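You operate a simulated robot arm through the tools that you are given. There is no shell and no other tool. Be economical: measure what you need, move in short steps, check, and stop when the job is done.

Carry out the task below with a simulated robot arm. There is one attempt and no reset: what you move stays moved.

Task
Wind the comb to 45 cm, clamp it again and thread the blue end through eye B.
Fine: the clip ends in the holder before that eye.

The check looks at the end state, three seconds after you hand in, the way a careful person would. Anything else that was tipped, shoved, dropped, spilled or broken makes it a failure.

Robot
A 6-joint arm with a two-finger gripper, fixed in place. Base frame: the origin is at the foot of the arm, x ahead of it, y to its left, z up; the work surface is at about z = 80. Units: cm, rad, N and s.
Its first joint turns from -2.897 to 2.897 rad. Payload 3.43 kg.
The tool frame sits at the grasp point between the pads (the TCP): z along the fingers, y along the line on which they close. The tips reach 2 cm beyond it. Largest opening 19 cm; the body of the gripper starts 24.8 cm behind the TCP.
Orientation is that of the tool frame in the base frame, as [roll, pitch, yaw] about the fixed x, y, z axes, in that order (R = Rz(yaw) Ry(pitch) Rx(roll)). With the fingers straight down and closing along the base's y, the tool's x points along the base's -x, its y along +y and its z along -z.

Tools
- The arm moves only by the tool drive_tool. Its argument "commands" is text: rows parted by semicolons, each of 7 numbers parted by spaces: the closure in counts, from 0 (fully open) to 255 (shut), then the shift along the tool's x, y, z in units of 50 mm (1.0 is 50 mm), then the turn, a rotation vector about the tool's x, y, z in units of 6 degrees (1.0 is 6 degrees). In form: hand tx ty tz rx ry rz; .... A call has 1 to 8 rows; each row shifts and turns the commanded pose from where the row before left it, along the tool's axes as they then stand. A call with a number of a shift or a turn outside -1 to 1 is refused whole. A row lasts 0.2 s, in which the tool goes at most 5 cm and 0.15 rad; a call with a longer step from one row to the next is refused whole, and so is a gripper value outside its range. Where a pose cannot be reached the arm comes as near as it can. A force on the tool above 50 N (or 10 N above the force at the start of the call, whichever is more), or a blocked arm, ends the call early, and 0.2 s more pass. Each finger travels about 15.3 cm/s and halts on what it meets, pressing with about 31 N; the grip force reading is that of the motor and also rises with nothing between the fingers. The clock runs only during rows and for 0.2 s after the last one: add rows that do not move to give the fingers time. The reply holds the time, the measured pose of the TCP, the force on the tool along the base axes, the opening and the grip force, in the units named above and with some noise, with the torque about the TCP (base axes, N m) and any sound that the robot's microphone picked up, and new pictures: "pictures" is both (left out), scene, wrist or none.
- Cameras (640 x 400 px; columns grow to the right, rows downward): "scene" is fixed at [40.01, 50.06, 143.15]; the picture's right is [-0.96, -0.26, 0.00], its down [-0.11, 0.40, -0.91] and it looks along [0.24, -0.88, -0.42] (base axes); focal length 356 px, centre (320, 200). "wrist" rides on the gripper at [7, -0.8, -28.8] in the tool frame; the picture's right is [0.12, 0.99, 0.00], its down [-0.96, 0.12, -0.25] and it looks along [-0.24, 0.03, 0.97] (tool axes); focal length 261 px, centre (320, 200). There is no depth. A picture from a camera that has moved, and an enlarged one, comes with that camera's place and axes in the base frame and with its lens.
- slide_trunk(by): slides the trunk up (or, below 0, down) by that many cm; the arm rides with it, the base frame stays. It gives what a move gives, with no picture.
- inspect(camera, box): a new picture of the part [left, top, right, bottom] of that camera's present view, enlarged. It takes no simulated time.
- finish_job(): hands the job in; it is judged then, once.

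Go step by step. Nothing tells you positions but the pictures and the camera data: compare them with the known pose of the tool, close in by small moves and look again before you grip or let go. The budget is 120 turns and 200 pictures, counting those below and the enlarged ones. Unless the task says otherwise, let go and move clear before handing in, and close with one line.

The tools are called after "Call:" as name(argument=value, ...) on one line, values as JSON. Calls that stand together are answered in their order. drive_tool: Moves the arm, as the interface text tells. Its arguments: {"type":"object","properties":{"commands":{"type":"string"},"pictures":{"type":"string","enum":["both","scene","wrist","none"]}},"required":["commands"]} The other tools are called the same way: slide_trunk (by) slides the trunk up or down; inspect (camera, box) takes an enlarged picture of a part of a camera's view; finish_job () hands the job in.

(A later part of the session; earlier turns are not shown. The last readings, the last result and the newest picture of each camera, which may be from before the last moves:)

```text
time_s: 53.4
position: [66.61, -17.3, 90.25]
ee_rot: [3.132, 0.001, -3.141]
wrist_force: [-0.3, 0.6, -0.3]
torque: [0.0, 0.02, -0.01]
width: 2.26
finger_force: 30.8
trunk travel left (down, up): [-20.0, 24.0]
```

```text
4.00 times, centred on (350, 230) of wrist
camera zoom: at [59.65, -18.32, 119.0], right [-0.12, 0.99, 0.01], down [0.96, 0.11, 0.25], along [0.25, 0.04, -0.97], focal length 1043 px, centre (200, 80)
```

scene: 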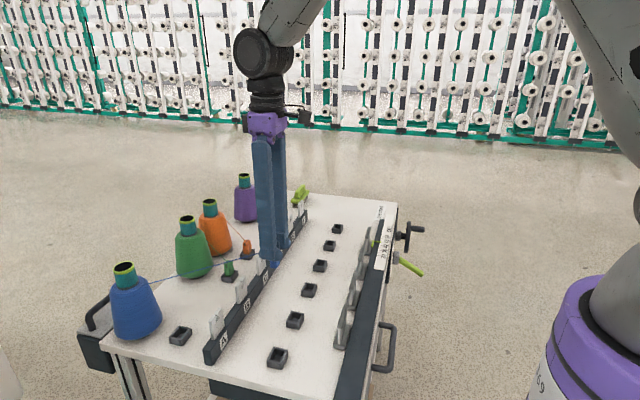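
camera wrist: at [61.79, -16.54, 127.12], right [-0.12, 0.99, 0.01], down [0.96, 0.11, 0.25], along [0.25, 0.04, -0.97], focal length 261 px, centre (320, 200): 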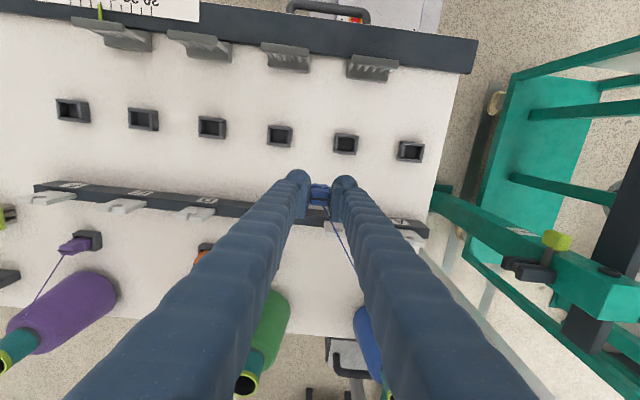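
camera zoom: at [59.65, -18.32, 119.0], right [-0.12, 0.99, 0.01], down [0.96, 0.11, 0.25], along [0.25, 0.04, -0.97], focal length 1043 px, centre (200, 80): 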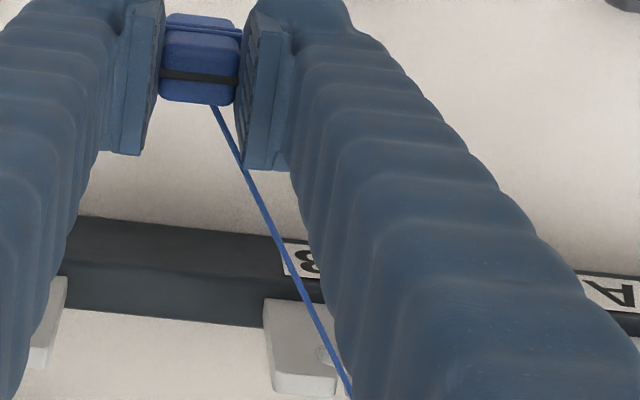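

Yarn seems ~0.35 cm to the +y side of the slot. Moving +1 in x corrects that and keeps clear of holder C. Lowering 2 cm.

Call:
drive_tool(commands="255 -0.2 0 0.1 0 0 0;255 0 0 0.15 0 0 0;255 0 0 0.15 0 0 0;255 0 0 0 0 0 0", pictures="none")

Call:
inspect(camera="scene", box=[210, 265, 274, 305])

Call:
inspect(camera="wrist", box=[290, 180, 410, 280])

```text
time_s: 54.4
position: [67.53, -17.33, 88.52]
ee_rot: [3.135, 0.003, 3.141]
wrist_force: [-0.1, -0.9, -0.4]
torque: [0.0, 0.04, 0.01]
width: 2.25
finger_force: 31.2
trunk travel left (down, up): [-20.0, 24.0]
```

```text
10.00 times, centred on (242, 285) of scene
camera zoom: at [40.01, 50.06, 143.15], right [-0.96, -0.26, 0.0], down [-0.11, 0.4, -0.91], along [0.24, -0.88, -0.42], focal length 3560 px, centre (1100, -650)
```

zoom: 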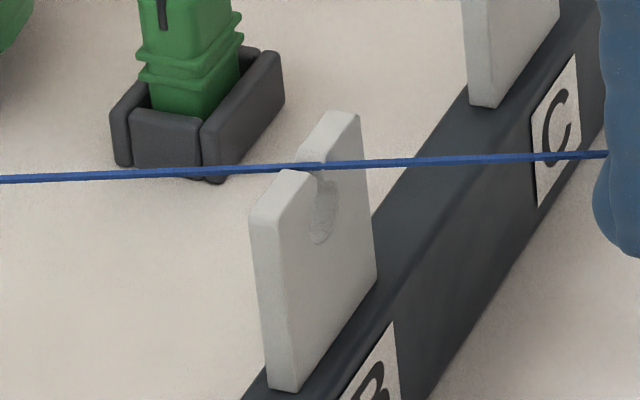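

```text
4.00 times, centred on (350, 230) of wrist
camera zoom: at [60.57, -18.37, 117.19], right [-0.12, 0.99, 0.01], down [0.96, 0.11, 0.25], along [0.25, 0.04, -0.97], focal length 1043 px, centre (200, 80)
```

zoom: 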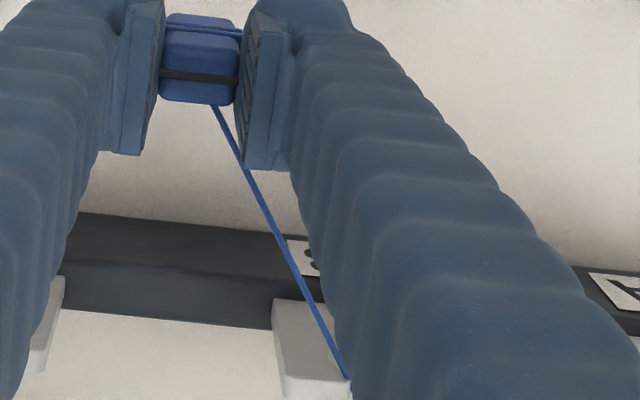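

The yarn appears right at the slot mouth. Lowering another 1.3 cm.

Call:
drive_tool(commands="255 0 0 0.13 0 0 0;255 0 0 0.13 0 0 0;255 0 0 0 0 0 0", pictures="none")

Call:
inspect(camera="scene", box=[222, 268, 262, 298])

```text
time_s: 55.2
position: [67.62, -17.2, 87.27]
ee_rot: [3.136, 0.002, 3.141]
wrist_force: [-0.1, 0.6, -0.3]
torque: [-0.02, 0.01, -0.05]
width: 2.24
finger_force: 31.3
trunk travel left (down, up): [-20.0, 24.0]
```

```text
13.33 times, centred on (242, 283) of scene
camera zoom: at [40.01, 50.06, 143.15], right [-0.96, -0.26, 0.0], down [-0.11, 0.4, -0.91], along [0.24, -0.88, -0.42], focal length 4747 px, centre (1360, -907)
```

zoom: 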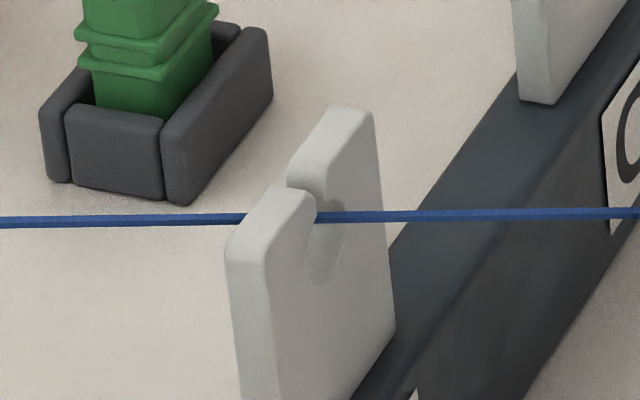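

The yarn passes into the slot (behind the near half, emerging at the hole). I'll lower it well into the hole, then swing +y so the yarn bends against the hole wall.

Call:
drive_tool(commands="255 0 0 0.1 0 0 0;255 0 0 0.1 0 0 0;255 0 0 0 0 0 0", pictures="scene")

Call:
inspect(camera="scene", box=[230, 250, 310, 300])

```text
time_s: 56.0
position: [67.63, -17.22, 86.27]
ee_rot: [3.135, 0.002, -3.141]
wrist_force: [-0.1, -0.6, -0.5]
torque: [0.02, -0.03, -0.03]
width: 2.21
finger_force: 31.8
trunk travel left (down, up): [-20.0, 24.0]
```

scene: 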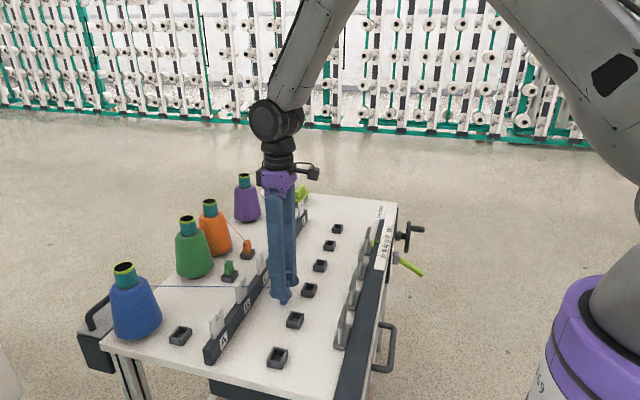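

```text
8.00 times, centred on (270, 275) of scene
camera zoom: at [40.01, 50.06, 143.15], right [-0.96, -0.26, 0.0], down [-0.11, 0.4, -0.91], along [0.24, -0.88, -0.42], focal length 2848 px, centre (720, -400)
```

zoom: 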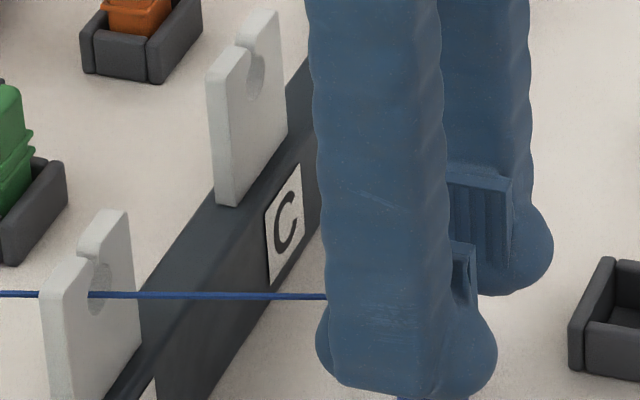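

Yarn now emerges from the hole. Swing +y to align with holder B.

Call:
drive_tool(commands="255 0 0.3 0 0 0 0;255 0 0.3 0 0 0 0;255 0 0.3 0 0 0 0;255 0 0.3 -0.05 0 0 0;255 0 0 -0.1 0 0 0;255 0 0 0 0 0 0", pictures="both")

Call:
inspect(camera="scene", box=[225, 260, 305, 330])

Call:
inspect(camera="wrist", box=[260, 110, 400, 240])

```text
time_s: 57.4
position: [67.69, -11.4, 87.05]
ee_rot: [3.136, 0.001, -3.14]
wrist_force: [-0.8, -0.1, -0.9]
torque: [-0.01, -0.01, 0.02]
width: 2.22
finger_force: 31.0
trunk travel left (down, up): [-20.0, 24.0]
camera wrist: at [60.77, -12.42, 115.72], right [-0.12, 0.99, 0.01], down [0.96, 0.11, 0.25], along [0.25, 0.04, -0.97], focal length 261 px, centre (320, 200)
```

scene: 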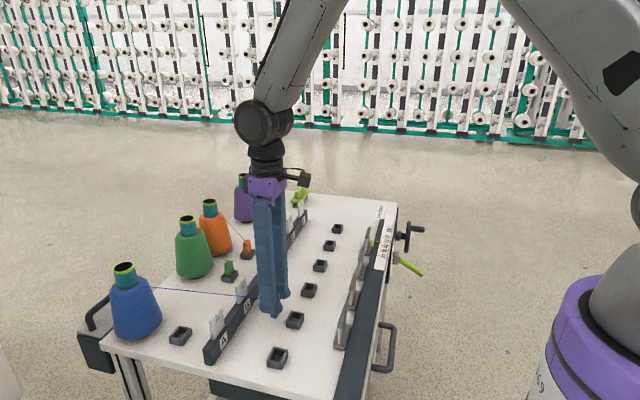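
wrist: 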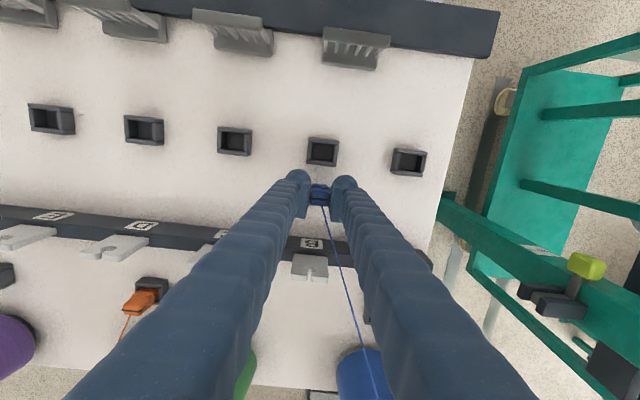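

```text
5.71 times, centred on (265, 295) of scene
camera zoom: at [40.01, 50.06, 143.15], right [-0.96, -0.26, 0.0], down [-0.11, 0.4, -0.91], along [0.24, -0.88, -0.42], focal length 2035 px, centre (634, -343)
```

zoom: 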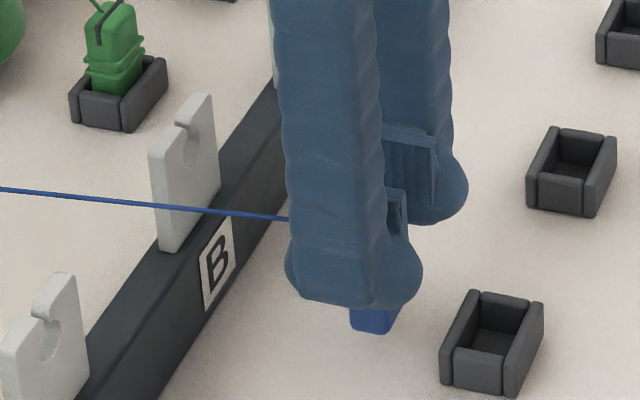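

```text
3.08 times, centred on (330, 175) of wrist
camera zoom: at [60.77, -12.42, 115.72], right [-0.12, 0.99, 0.01], down [0.96, 0.11, 0.25], along [0.25, 0.04, -0.97], focal length 802 px, centre (289, 277)
```

zoom: 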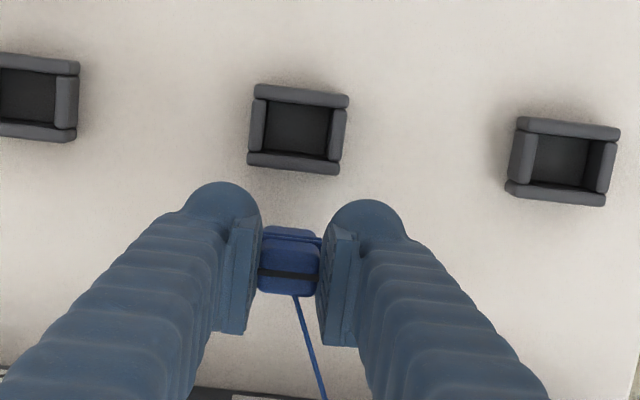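

The yarn now runs past the +y side of plate B, so it wasn't really caught in the slot. I'll measure the slot accurately in this view before retrying.

Call:
inspect(camera="wrist", box=[280, 230, 360, 290])

Call:
inspect(camera="wrist", box=[290, 190, 410, 400])

```text
6.67 times, centred on (320, 260) of wrist
camera zoom: at [60.77, -12.42, 115.72], right [-0.12, 0.99, 0.01], down [0.96, 0.11, 0.25], along [0.25, 0.04, -0.97], focal length 1738 px, centre (320, -200)
```

zoom: 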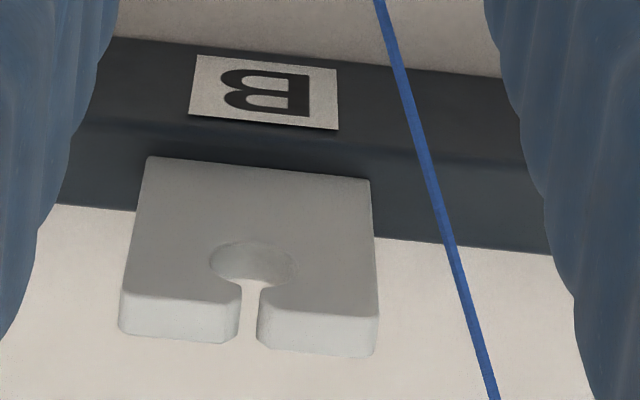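

```text
1.90 times, centred on (350, 295) of wrist
camera zoom: at [60.77, -12.42, 115.72], right [-0.12, 0.99, 0.01], down [0.96, 0.11, 0.25], along [0.25, 0.04, -0.97], focal length 496 px, centre (263, 19)
```

zoom: 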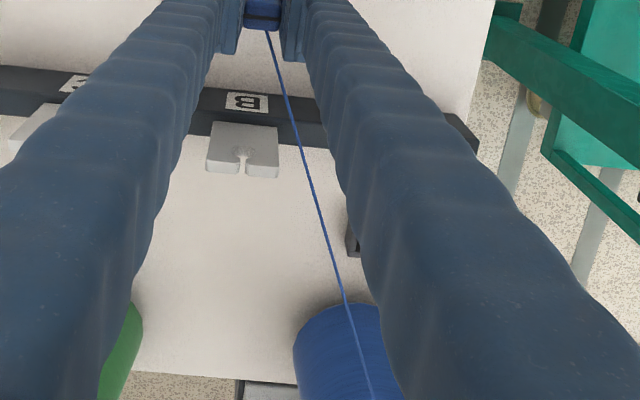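

Slot B is ≈0.33 cm wide at (76.2,-11.5). I'll raise the clip, move back to -y, and yaw the tool ~33° so the slot and yarn are both visible between the fingers for fine alignment.

Call:
drive_tool(commands="255 0 0 -0.6 0 0 0;255 0 0 -0.7 0 0 0;255 -0.04 -0.4 0 0 0 0;255 -0.04 -0.4 0 0 0 0;255 0 -0.4 0 0 0 0;255 0 0 0 0 0 -1;255 0 0 0 0 0 -1;255 0 0 0 0 0 -1", pictures="none")

Call:
drive_tool(commands="255 0 0 0 0 0 -1;255 0 0 0 0 0 -1;255 0 0 0 0 0 -0.6;255 0 0 0 0 0 0", pictures="wrist")

Call:
inspect(camera="wrist", box=[270, 190, 370, 290])

```text
time_s: 59.2
position: [67.95, -17.38, 93.55]
ee_rot: [3.135, 0.004, -2.828]
wrist_force: [0.1, -0.5, 0.4]
torque: [-0.01, 0.0, 0.03]
width: 2.24
finger_force: 30.9
trunk travel left (down, up): [-20.0, 24.0]
```

```text
time_s: 60.2
position: [68.0, -17.38, 93.53]
ee_rot: [3.137, 0.006, -2.555]
wrist_force: [0.8, -0.4, -0.2]
torque: [0.02, -0.03, -0.02]
width: 2.23
finger_force: 31.1
trunk travel left (down, up): [-20.0, 24.0]
camera wrist: at [62.65, -22.23, 122.2], right [-0.65, 0.76, 0.0], down [0.74, 0.63, 0.25], along [0.19, 0.17, -0.97], focal length 261 px, centre (320, 200)
```

wrist: 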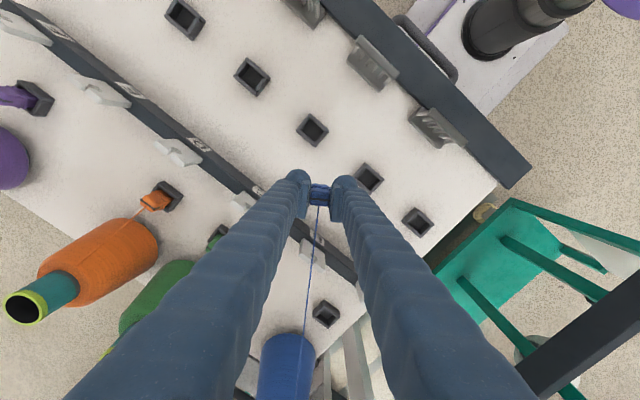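

```text
4.00 times, centred on (320, 240) of wrist
camera zoom: at [62.65, -22.23, 122.2], right [-0.65, 0.76, 0.0], down [0.74, 0.63, 0.25], along [0.19, 0.17, -0.97], focal length 1043 px, centre (320, 40)
```

zoom: 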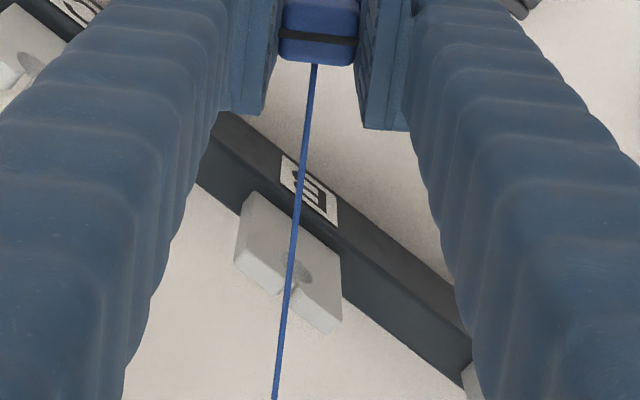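

Yarn and slot are both visible and nearly aligned. Lowering until the yarn is just above the plate.

Call:
drive_tool(commands="255 0 0 0.3 0 0 0;255 0 0 0.3 0 0 0;255 0 0 0.2 0 0 0;255 0 0 0 0 0 0", pictures="none")

Call:
inspect(camera="wrist", box=[295, 230, 345, 280])

Call:
inspect(camera="scene", box=[222, 268, 262, 298])

```text
time_s: 61.2
position: [67.85, -17.43, 89.7]
ee_rot: [3.135, 0.003, -2.555]
wrist_force: [0.4, 0.1, -1.5]
torque: [0.01, -0.01, -0.01]
width: 2.23
finger_force: 30.5
trunk travel left (down, up): [-20.0, 24.0]
```

```text
8.00 times, centred on (320, 255) of wrist
camera zoom: at [62.64, -22.31, 118.44], right [-0.65, 0.76, 0.0], down [0.74, 0.63, 0.25], along [0.19, 0.17, -0.97], focal length 2085 px, centre (320, -240)
```

zoom: 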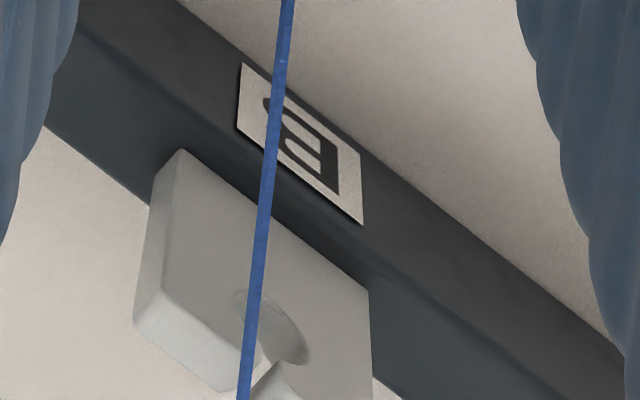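

```text
13.33 times, centred on (242, 283) of scene
camera zoom: at [40.01, 50.06, 143.15], right [-0.96, -0.26, 0.0], down [-0.11, 0.4, -0.91], along [0.24, -0.88, -0.42], focal length 4747 px, centre (1360, -907)
```

zoom: 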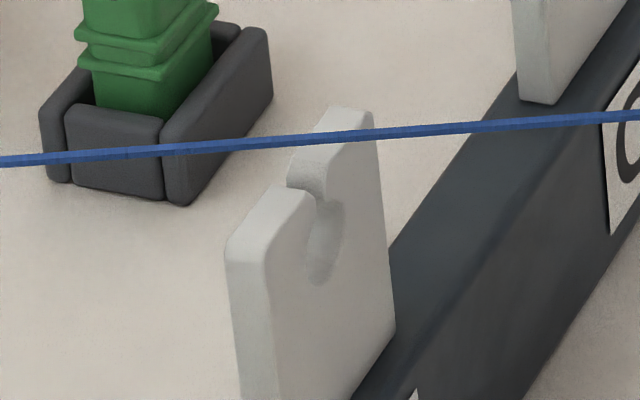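

Call:
inspect(camera="wrist", box=[290, 255, 340, 305])

```text
8.00 times, centred on (315, 280) of wrist
camera zoom: at [62.64, -22.31, 118.44], right [-0.65, 0.76, 0.0], down [0.74, 0.63, 0.25], along [0.19, 0.17, -0.97], focal length 2085 px, centre (360, -440)
```

zoom: 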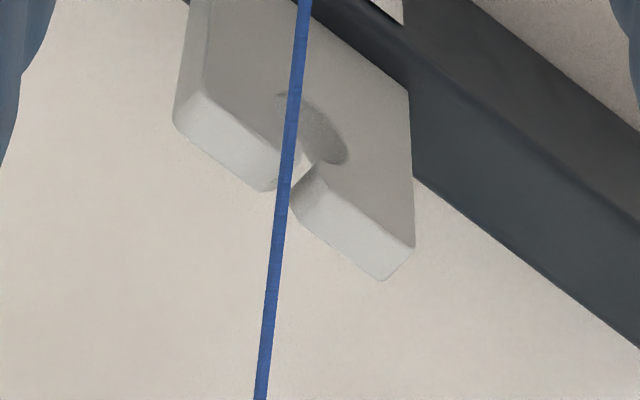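

Yarn is ~0.1 cm left of the slot centre. A tiny correction, then lower 1.5 cm.

Call:
drive_tool(commands="255 0 0.03 0.1 0 0 0;255 0 0 0.1 0 0 0;255 0 0 0.1 0 0 0;255 0 0 0 0 0 0", pictures="none")

Call:
inspect(camera="wrist", box=[290, 255, 340, 305])

Call:
inspect(camera="scene", box=[222, 268, 262, 298])

```text
time_s: 62.2
position: [67.82, -17.31, 88.11]
ee_rot: [3.136, 0.006, -2.555]
wrist_force: [-0.5, -0.2, -0.3]
torque: [-0.03, -0.02, -0.02]
width: 2.25
finger_force: 31.3
trunk travel left (down, up): [-20.0, 24.0]
```

```text
8.00 times, centred on (315, 280) of wrist
camera zoom: at [62.6, -22.03, 116.88], right [-0.65, 0.76, 0.0], down [0.74, 0.63, 0.25], along [0.19, 0.17, -0.97], focal length 2085 px, centre (360, -440)
```

zoom: 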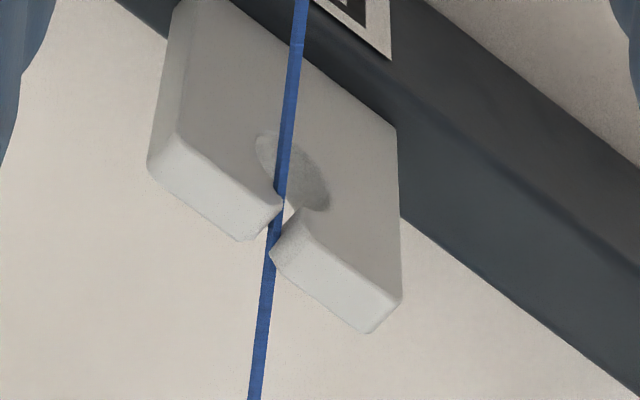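

```text
13.33 times, centred on (242, 283) of scene
camera zoom: at [40.01, 50.06, 143.15], right [-0.96, -0.26, 0.0], down [-0.11, 0.4, -0.91], along [0.24, -0.88, -0.42], focal length 4747 px, centre (1360, -907)
```

zoom: 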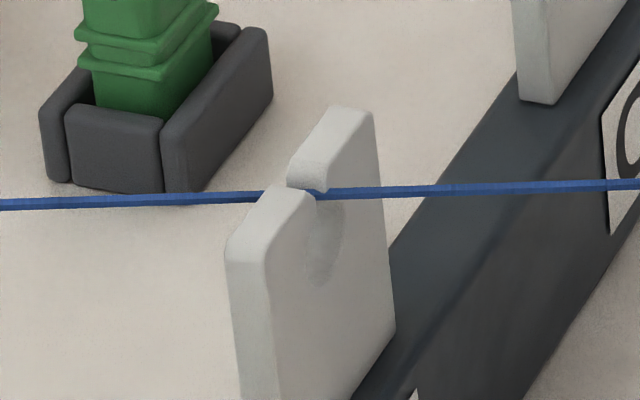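

Call:
inspect(camera="wrist", box=[297, 272, 317, 292])

```text
16.00 times, centred on (307, 282) of wrist
camera zoom: at [62.6, -22.03, 116.88], right [-0.65, 0.76, 0.0], down [0.74, 0.63, 0.25], along [0.19, 0.17, -0.97], focal length 4170 px, centre (528, -1112)
```

zoom: 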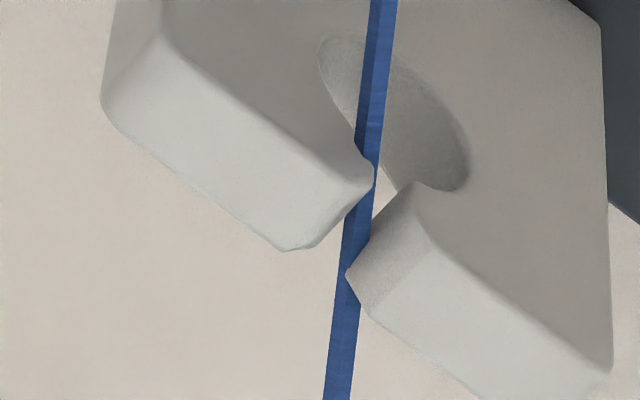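

The yarn is now running through the slot's centre. Lowering into the hole.

Call:
drive_tool(commands="255 0 0 0.1 0 0 0;255 0 0 0.1 0 0 0;255 0 0 0.1 0 0 0;255 0 0 0 0 0 0", pictures="none")

Call:
inspect(camera="wrist", box=[290, 265, 330, 305])

```text
time_s: 63.2
position: [67.89, -17.22, 86.5]
ee_rot: [3.137, 0.006, -2.555]
wrist_force: [0.7, 1.0, -0.7]
torque: [0.02, 0.04, -0.01]
width: 2.26
finger_force: 31.3
trunk travel left (down, up): [-20.0, 24.0]
```

```text
10.00 times, centred on (310, 285) of wrist
camera zoom: at [62.59, -22.02, 115.23], right [-0.65, 0.76, 0.0], down [0.74, 0.63, 0.25], along [0.19, 0.17, -0.97], focal length 2606 px, centre (420, -650)
```

zoom: 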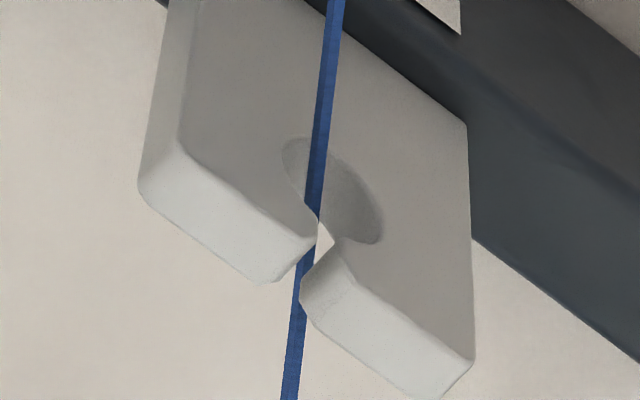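

Should be at hole centre height now. Test with a 2 cm +y swing to see whether the yarn bends at the eye.

Call:
drive_tool(commands="255 -0.11 0.167 0 0 0 0;255 -0.11 0.167 0 0 0 0;255 0 0 0 0 0 0", pictures="none")

Call:
inspect(camera="wrist", box=[280, 200, 360, 310])

Call:
inspect(camera="scene", box=[214, 262, 270, 302])

```text
time_s: 64.0
position: [67.85, -15.08, 86.42]
ee_rot: [3.137, 0.004, -2.555]
wrist_force: [0.2, 0.0, 0.1]
torque: [0.0, 0.0, -0.01]
width: 2.23
finger_force: 30.9
trunk travel left (down, up): [-20.0, 24.0]
```

```text
3.64 times, centred on (320, 255) of wrist
camera zoom: at [62.55, -19.97, 115.22], right [-0.65, 0.76, 0.0], down [0.74, 0.63, 0.25], along [0.19, 0.17, -0.97], focal length 948 px, centre (320, 0)
```

zoom: 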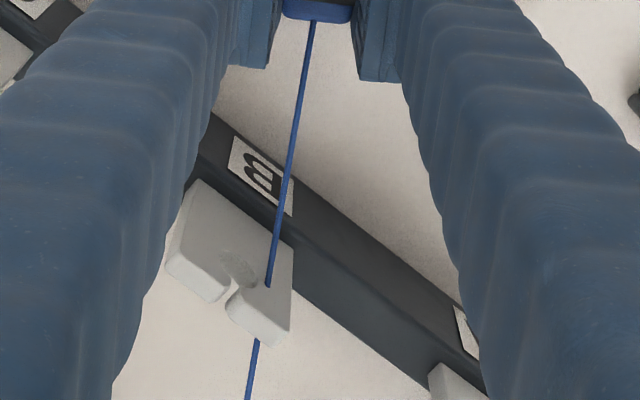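

```text
10.00 times, centred on (242, 282) of scene
camera zoom: at [40.01, 50.06, 143.15], right [-0.96, -0.26, 0.0], down [-0.11, 0.4, -0.91], along [0.24, -0.88, -0.42], focal length 3560 px, centre (1100, -620)
```

zoom: 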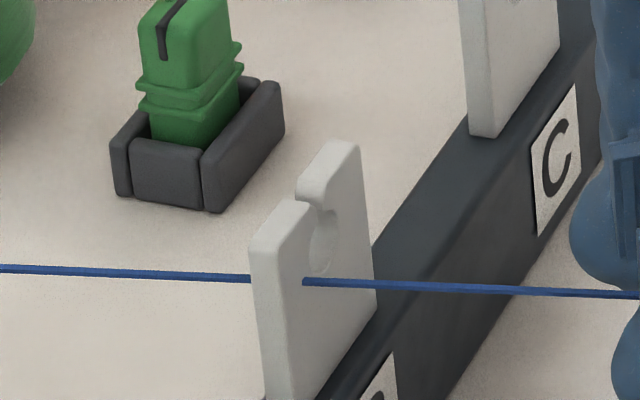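

The yarn still cuts straight through the plate, so it was not captured. I'll redo it the natural way: bring the clip back behind the eye, then carry it directly over slot B along the yarn line and lower it right in front.

Call:
drive_tool(commands="255 0.11 -0.167 -0.4 0 0 0;255 0.11 -0.167 -0.4 0 0 0;255 0 0 -0.7 0 0 0;255 0 0 -0.7 0 0 0;255 -0.9 0 0 0 0 0;255 -0.9 0 0 0 0 0;255 -0.9 0 0 0 0 0;255 -0.8 0 0 0 0 0", pictures="both")

```text
time_s: 65.8
position: [82.67, -7.71, 97.41]
ee_rot: [3.136, 0.006, -2.556]
wrist_force: [1.2, 0.1, -0.5]
torque: [0.02, 0.06, -0.02]
width: 2.22
finger_force: 30.6
trunk travel left (down, up): [-20.0, 24.0]
camera wrist: at [77.36, -12.53, 126.14], right [-0.65, 0.76, 0.0], down [0.74, 0.63, 0.25], along [0.19, 0.17, -0.97], focal length 261 px, centre (320, 200)
```

scene: 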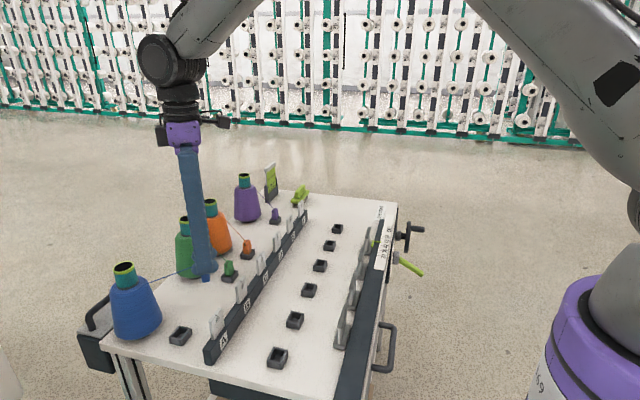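
wrist: 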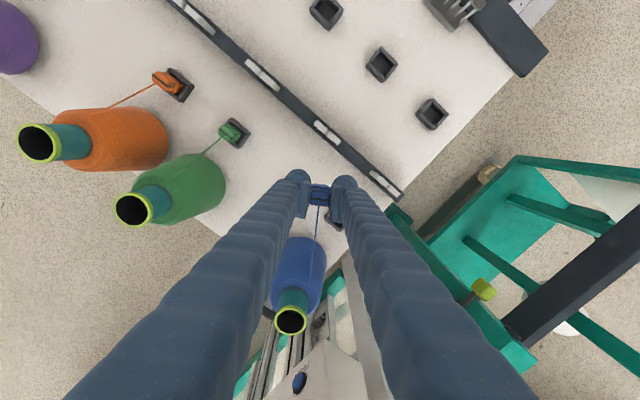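

Now straight forward over slot B to about x=71.

Call:
drive_tool(commands="255 0.5 0 0 0 0 0;255 0.5 0 0 0 0 0;255 0.5 0 0 0 0 0;255 0.5 0 0 0 0 0;255 0.5 0 0 0 0 0;255 0.3 0 0 0 0 0;255 0 0 0.6 0 0 0;255 0 0 0.5 0 0 0", pictures="none")

Call:
inspect(camera="wrist", box=[290, 205, 350, 265])

```text
time_s: 67.6
position: [70.72, -15.49, 91.65]
ee_rot: [3.136, 0.005, -2.556]
wrist_force: [-0.2, -0.8, -0.9]
torque: [-0.02, 0.02, -0.01]
width: 2.22
finger_force: 30.8
trunk travel left (down, up): [-20.0, 24.0]
```

```text
6.67 times, centred on (320, 235) of wrist
camera zoom: at [65.49, -20.3, 120.54], right [-0.65, 0.76, 0.0], down [0.74, 0.63, 0.25], along [0.19, 0.17, -0.97], focal length 1738 px, centre (320, -33)
```

zoom: 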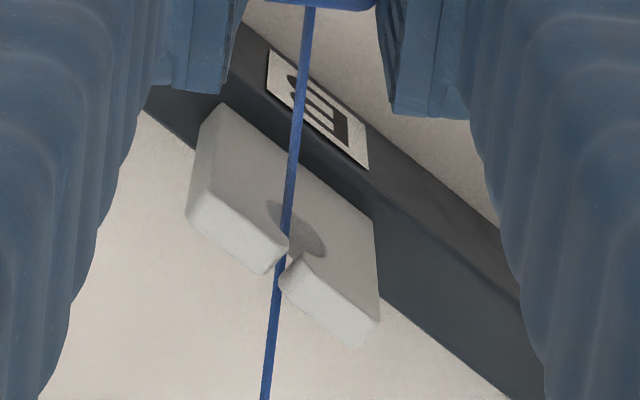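

Well aligned. Lower through the slot to hole height.

Call:
drive_tool(commands="255 0 0.008 0.14 0 0 0;255 0 0 0.14 0 0 0;255 0 0 0.14 0 0 0;255 0 0 0.14 0 0 0;255 0 0 0.14 0 0 0;255 0 0 0.1 0 0 0;255 0 0 0 0 0 0;255 0 0 0 0 0 0", pictures="none")

Call:
inspect(camera="wrist", box=[290, 215, 350, 275])

Call:
inspect(camera="scene", box=[222, 265, 270, 301])

```text
time_s: 69.4
position: [70.76, -15.19, 87.99]
ee_rot: [3.139, 0.005, -2.554]
wrist_force: [0.0, -0.4, -0.6]
torque: [-0.01, -0.03, 0.0]
width: 2.23
finger_force: 31.2
trunk travel left (down, up): [-20.0, 24.0]
```

```text
6.67 times, centred on (320, 245) of wrist
camera zoom: at [65.51, -20.08, 116.72], right [-0.65, 0.76, 0.0], down [0.74, 0.63, 0.25], along [0.19, 0.17, -0.97], focal length 1738 px, centre (320, -100)
```

zoom: 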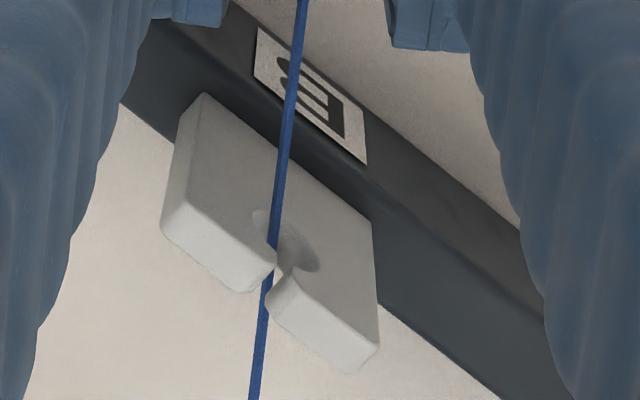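

```text
11.11 times, centred on (246, 283) of scene
camera zoom: at [40.01, 50.06, 143.15], right [-0.96, -0.26, 0.0], down [-0.11, 0.4, -0.91], along [0.24, -0.88, -0.42], focal length 3956 px, centre (1142, -722)
```

zoom: 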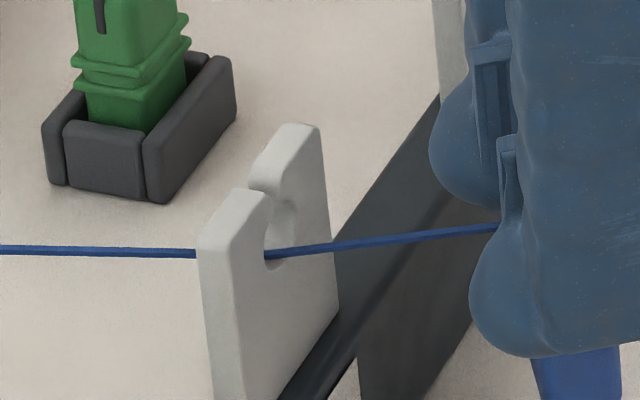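

The yarn now visibly bends at eye B, so it is captured. I'll rotate the tool back and move toward holder B while staying low.

Call:
drive_tool(commands="255 0.2 0 0 0 0 1;255 0.2 0 0 0 0 1;255 0.1 0 0 0 0 1;255 0 0 0 0 0 1;255 0 0 0 0 0 1;255 0 0 0 0 0 0.6;255 0 0 0 0 0 0", pictures="wrist")

Call:
inspect(camera="scene", box=[214, 260, 294, 310])

```text
time_s: 71.0
position: [68.69, -16.47, 87.81]
ee_rot: [3.136, 0.001, 3.139]
wrist_force: [0.2, 0.0, -0.7]
torque: [-0.04, 0.0, -0.01]
width: 2.22
finger_force: 31.2
trunk travel left (down, up): [-20.0, 24.0]
camera wrist: at [61.73, -17.52, 116.71], right [-0.12, 0.99, 0.01], down [0.96, 0.11, 0.25], along [0.25, 0.04, -0.97], focal length 261 px, centre (320, 200)
```

wrist: 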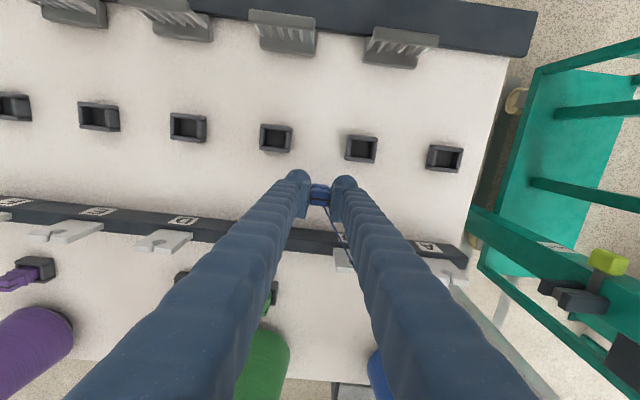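

```text
8.00 times, centred on (254, 285) of scene
camera zoom: at [40.01, 50.06, 143.15], right [-0.96, -0.26, 0.0], down [-0.11, 0.4, -0.91], along [0.24, -0.88, -0.42], focal length 2848 px, centre (848, -480)
```

zoom: 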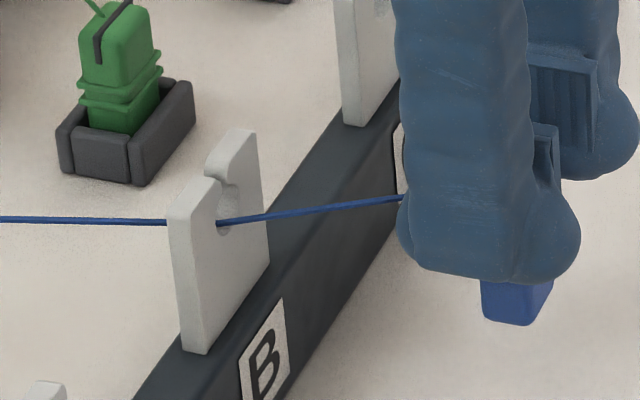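

Still threaded. Swing +y to line up with holder B, then raise slightly.

Call:
drive_tool(commands="255 0 0.25 0 0 0 0;255 0 0.25 0 0 0 0;255 0 0.25 0 0 0 0;255 0 0.2 0 0 0 0;255 0 0 -0.15 0 0 0;255 0 0 -0.2 0 0 0;255 0 0 0 0 0 0", pictures="none")

Call:
inspect(camera="scene", box=[220, 262, 316, 332])

Call:
inspect(camera="wrist", box=[270, 120, 370, 280])

```text
time_s: 72.6
position: [68.57, -11.62, 89.74]
ee_rot: [3.135, 0.002, 3.141]
wrist_force: [-0.4, 0.0, 0.0]
torque: [0.03, 0.01, -0.02]
width: 2.24
finger_force: 31.0
trunk travel left (down, up): [-20.0, 24.0]
```

```text
5.71 times, centred on (268, 297) of scene
camera zoom: at [40.01, 50.06, 143.15], right [-0.96, -0.26, 0.0], down [-0.11, 0.4, -0.91], along [0.24, -0.88, -0.42], focal length 2035 px, centre (617, -354)
```

zoom: 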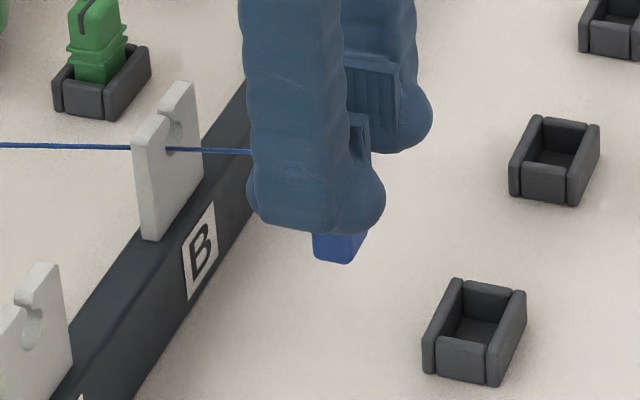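

```text
2.50 times, centred on (320, 200) of wrist
camera zoom: at [61.59, -12.71, 118.47], right [-0.12, 0.99, 0.01], down [0.96, 0.11, 0.25], along [0.25, 0.04, -0.97], focal length 652 px, centre (320, 200)
```

zoom: 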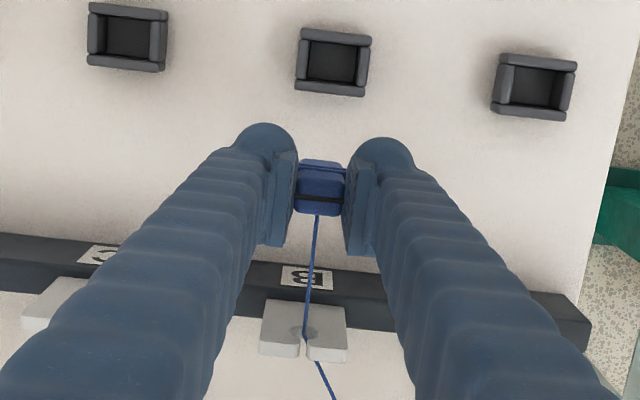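

Threaded and bent at the eye. Move over holder B (−5.2 in x).

Call:
drive_tool(commands="255 0.35 0 0 0 0 0;255 0.35 0.01 0 0 0 0;255 0.34 0 0 0 0 0;255 0 0 0 0 0 0", pictures="none")

Call:
inspect(camera="wrist", box=[280, 150, 360, 230])

Call:
inspect(camera="scene", box=[235, 280, 331, 340])

```text
time_s: 73.6
position: [63.33, -11.69, 89.62]
ee_rot: [3.135, 0.002, 3.141]
wrist_force: [0.6, 0.4, 1.0]
torque: [0.03, 0.01, 0.0]
width: 2.23
finger_force: 31.1
trunk travel left (down, up): [-20.0, 24.0]
```

```text
5.00 times, centred on (320, 190) of wrist
camera zoom: at [56.41, -12.71, 118.44], right [-0.12, 0.99, 0.01], down [0.96, 0.11, 0.25], along [0.25, 0.04, -0.97], focal length 1303 px, centre (320, 250)
```

zoom: 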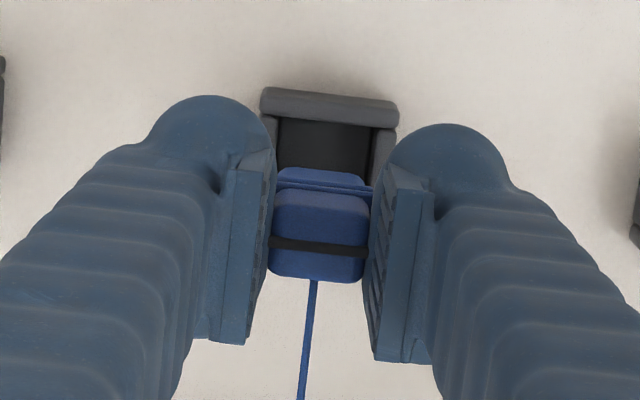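

```text
6.67 times, centred on (283, 310) of scene
camera zoom: at [40.01, 50.06, 143.15], right [-0.96, -0.26, 0.0], down [-0.11, 0.4, -0.91], along [0.24, -0.88, -0.42], focal length 2374 px, centre (567, -533)
```

zoom: 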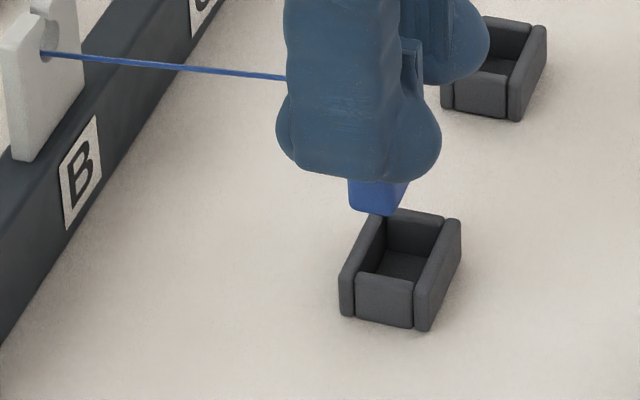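

Nearly over the holder. Tiny correction and lower gently.

Call:
drive_tool(commands="255 0.03 0.016 0.1 0 0 0;255 0 0 0.15 0 0 0;255 0 0 0.1 0 0 0;255 0 0 0 0 0 0", pictures="none")

Call:
inspect(camera="wrist", box=[280, 150, 360, 230])

Call:
inspect(camera="scene", box=[235, 280, 331, 340])

```text
time_s: 74.6
position: [63.26, -11.51, 88.04]
ee_rot: [3.134, 0.001, 3.141]
wrist_force: [0.3, 0.3, -0.6]
torque: [0.0, -0.02, 0.01]
width: 2.24
finger_force: 31.4
trunk travel left (down, up): [-20.0, 24.0]
```

```text
5.00 times, centred on (320, 190) of wrist
camera zoom: at [56.3, -12.57, 116.71], right [-0.12, 0.99, 0.01], down [0.96, 0.11, 0.25], along [0.25, 0.04, -0.97], focal length 1303 px, centre (320, 250)
```

zoom: 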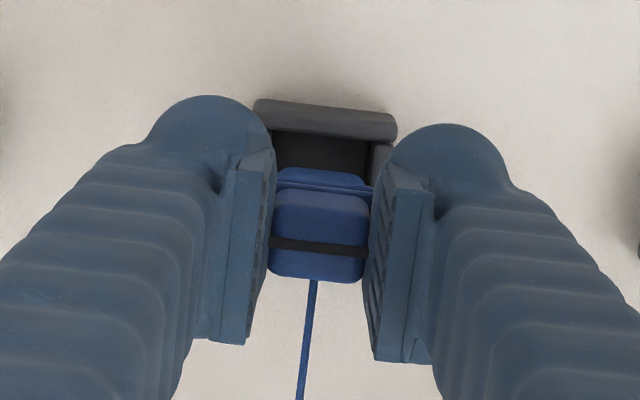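

```text
6.67 times, centred on (283, 310) of scene
camera zoom: at [40.01, 50.06, 143.15], right [-0.96, -0.26, 0.0], down [-0.11, 0.4, -0.91], along [0.24, -0.88, -0.42], focal length 2374 px, centre (567, -533)
```

zoom: 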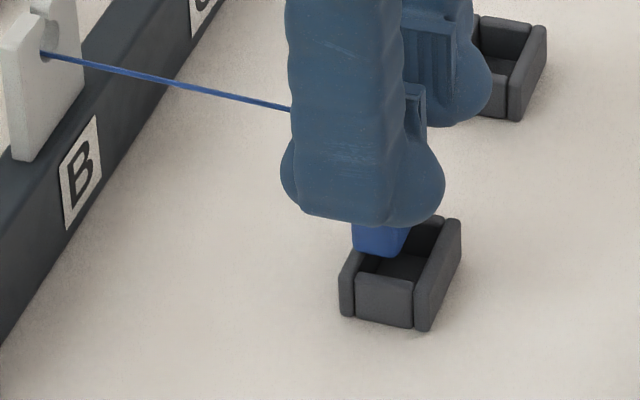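

Alignment in x and y agrees within ~0.1 cm. Lowering further while watching force.

Call:
drive_tool(commands="255 0 0 0.08 0 0 0;255 0 0 0.08 0 0 0;255 0 0 0.08 0 0 0;255 0 0 0 0 0 0", pictures="none")

Call:
inspect(camera="scene", box=[255, 295, 319, 335])

```text
time_s: 75.6
position: [63.25, -11.52, 86.99]
ee_rot: [3.136, 0.005, -3.141]
wrist_force: [0.9, -1.9, 23.5]
torque: [-0.05, -0.31, -0.02]
width: 2.23
finger_force: 31.2
trunk travel left (down, up): [-20.0, 24.0]
```

```text
10.00 times, centred on (287, 315) of scene
camera zoom: at [40.01, 50.06, 143.15], right [-0.96, -0.26, 0.0], down [-0.11, 0.4, -0.91], along [0.24, -0.88, -0.42], focal length 3560 px, centre (650, -950)
```

zoom: 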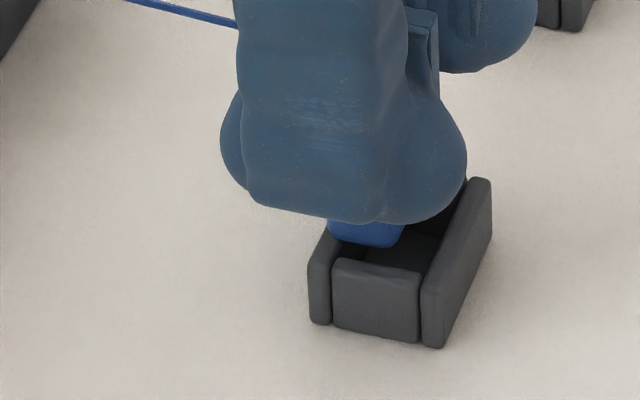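

Contact is on the +x wall (torque sign agrees with the scene picture). Lift slightly, shift −x 0.4, and lower again.

Call:
drive_tool(commands="255 0 0 -0.08 0 0 0;255 0.08 0 0 0 0 0;255 0 0 0.08 0 0 0;255 0 0 0.06 0 0 0;255 0 0 0 0 0 0", pictures="none")

Call:
inspect(camera="scene", box=[255, 295, 319, 335])

```text
time_s: 76.8
position: [62.8, -11.39, 86.49]
ee_rot: [3.134, 0.001, -3.141]
wrist_force: [0.4, 0.0, -0.6]
torque: [0.01, 0.0, 0.0]
width: 2.22
finger_force: 31.2
trunk travel left (down, up): [-20.0, 24.0]
```

```text
10.00 times, centred on (287, 315) of scene
camera zoom: at [40.01, 50.06, 143.15], right [-0.96, -0.26, 0.0], down [-0.11, 0.4, -0.91], along [0.24, -0.88, -0.42], focal length 3560 px, centre (650, -950)
```

zoom: 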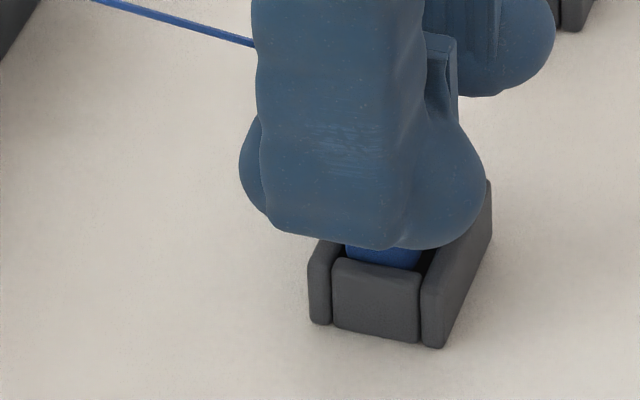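

It slid in freely. Lower the last half centimetre.

Call:
drive_tool(commands="255 0 0 0.04 0 0 0;255 0 0 0.04 0 0 0;255 0 0 0.02 0 0 0;255 0 0 0 0 0 0", pictures="none")

Call:
inspect(camera="scene", box=[255, 295, 319, 335])

```text
time_s: 77.8
position: [62.9, -11.42, 85.98]
ee_rot: [3.134, 0.002, -3.141]
wrist_force: [-1.6, 0.5, -0.6]
torque: [0.01, 0.08, 0.03]
width: 2.24
finger_force: 31.0
trunk travel left (down, up): [-20.0, 24.0]
```

```text
10.00 times, centred on (287, 315) of scene
camera zoom: at [40.01, 50.06, 143.15], right [-0.96, -0.26, 0.0], down [-0.11, 0.4, -0.91], along [0.24, -0.88, -0.42], focal length 3560 px, centre (650, -950)
```

zoom: 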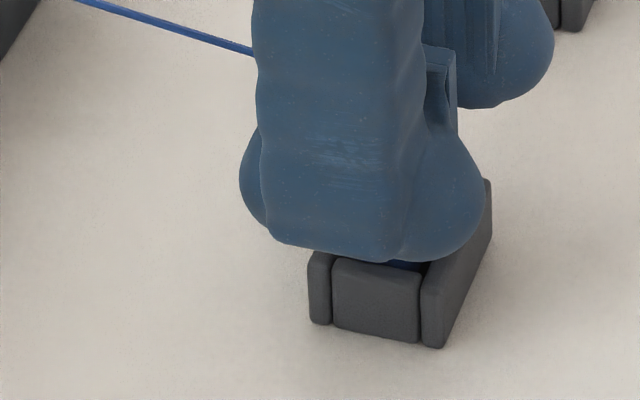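

Call:
drive_tool(commands="255 0 0 0.04 0 0 0;255 0 0 0 0 0 0", pictures="none")

```text
time_s: 78.4
position: [62.97, -11.34, 85.91]
ee_rot: [3.135, 0.0, -3.14]
wrist_force: [-3.8, -0.4, -1.9]
torque: [0.0, 0.18, -0.01]
width: 2.23
finger_force: 31.3
trunk travel left (down, up): [-20.0, 24.0]
```

Seated within a couple of mm. Open slowly and rise straight up.

Call:
drive_tool(commands="220 0 0 0 0 0 0;205 0 0 0 0 0 0;190 0 0 0 0 0 0;190 0 0 0 0 0 0;190 0 0 -0.4 0 0 0;190 0 0 -0.8 0 0 0;190 0 0 -0.8 0 0 0;190 0 0 -0.8 0 0 0", pictures="both")

Call:
inspect(camera="scene", box=[225, 265, 321, 335])

```text
time_s: 80.2
position: [62.86, -11.37, 99.93]
ee_rot: [3.133, 0.002, -3.141]
wrist_force: [-0.4, -0.2, 0.4]
torque: [0.02, 0.01, 0.02]
width: 4.85
finger_force: 0.1
trunk travel left (down, up): [-20.0, 24.0]
camera wrist: at [55.93, -12.41, 128.72], right [-0.12, 0.99, 0.01], down [0.96, 0.11, 0.25], along [0.25, 0.04, -0.97], focal length 261 px, centre (320, 200)
```

scene: 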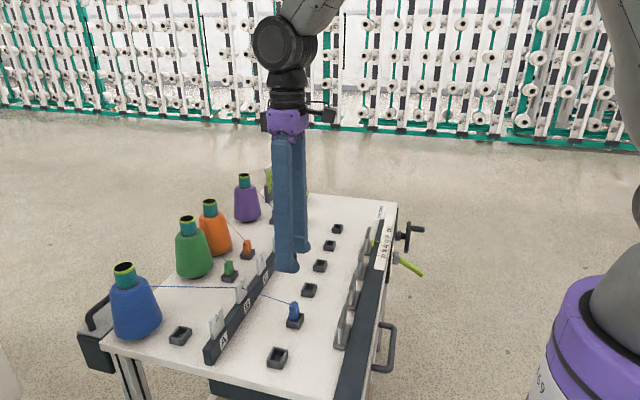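
wrist: 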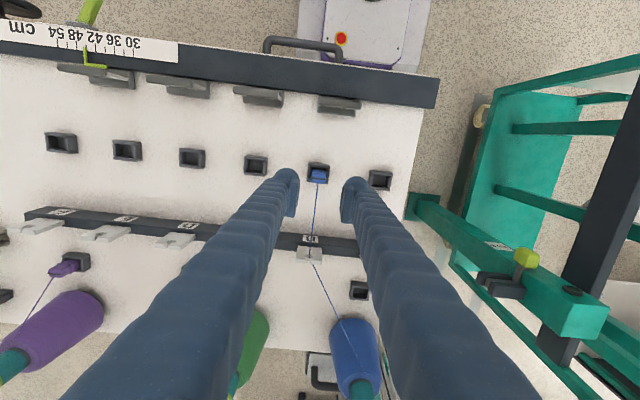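

```text
5.71 times, centred on (273, 300) of scene
camera zoom: at [40.01, 50.06, 143.15], right [-0.96, -0.26, 0.0], down [-0.11, 0.4, -0.91], along [0.24, -0.88, -0.42], focal length 2035 px, centre (589, -371)
```

zoom: 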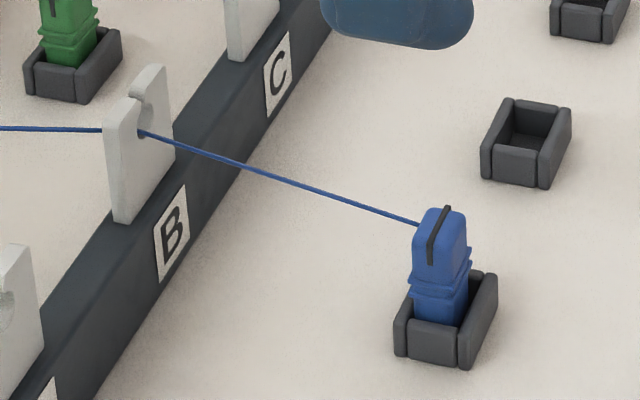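

Threaded and standing in holder B. A closer look at whether it's fully seated.

Call:
inspect(camera="scene", box=[278, 295, 310, 331])

Call:
inspect(camera="scene", box=[214, 250, 246, 286])

```text
11.11 times, centred on (294, 313) of scene
camera zoom: at [40.01, 50.06, 143.15], right [-0.96, -0.26, 0.0], down [-0.11, 0.4, -0.91], along [0.24, -0.88, -0.42], focal length 3956 px, centre (609, -1056)
```

zoom: 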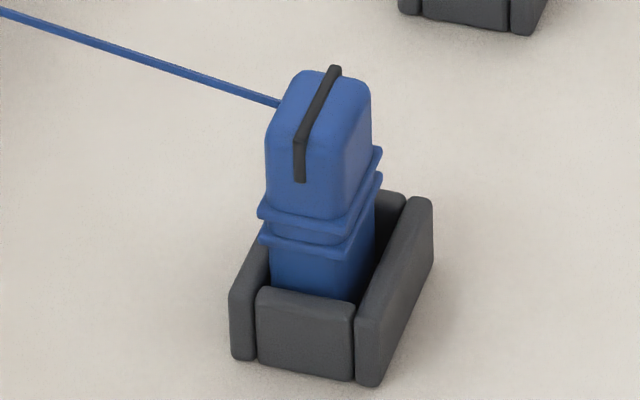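

```text
11.11 times, centred on (230, 268) of scene
camera zoom: at [40.01, 50.06, 143.15], right [-0.96, -0.26, 0.0], down [-0.11, 0.4, -0.91], along [0.24, -0.88, -0.42], focal length 3956 px, centre (1320, -556)
```

zoom: 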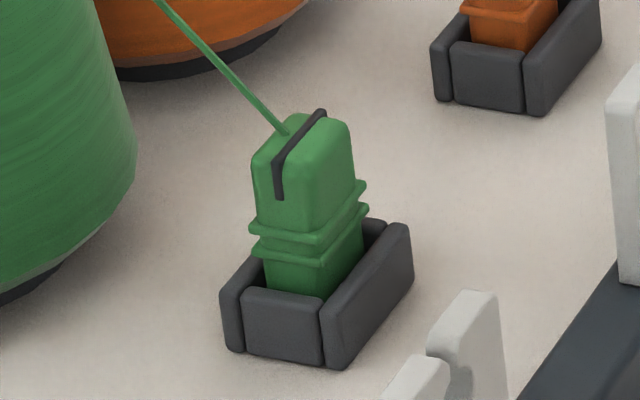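

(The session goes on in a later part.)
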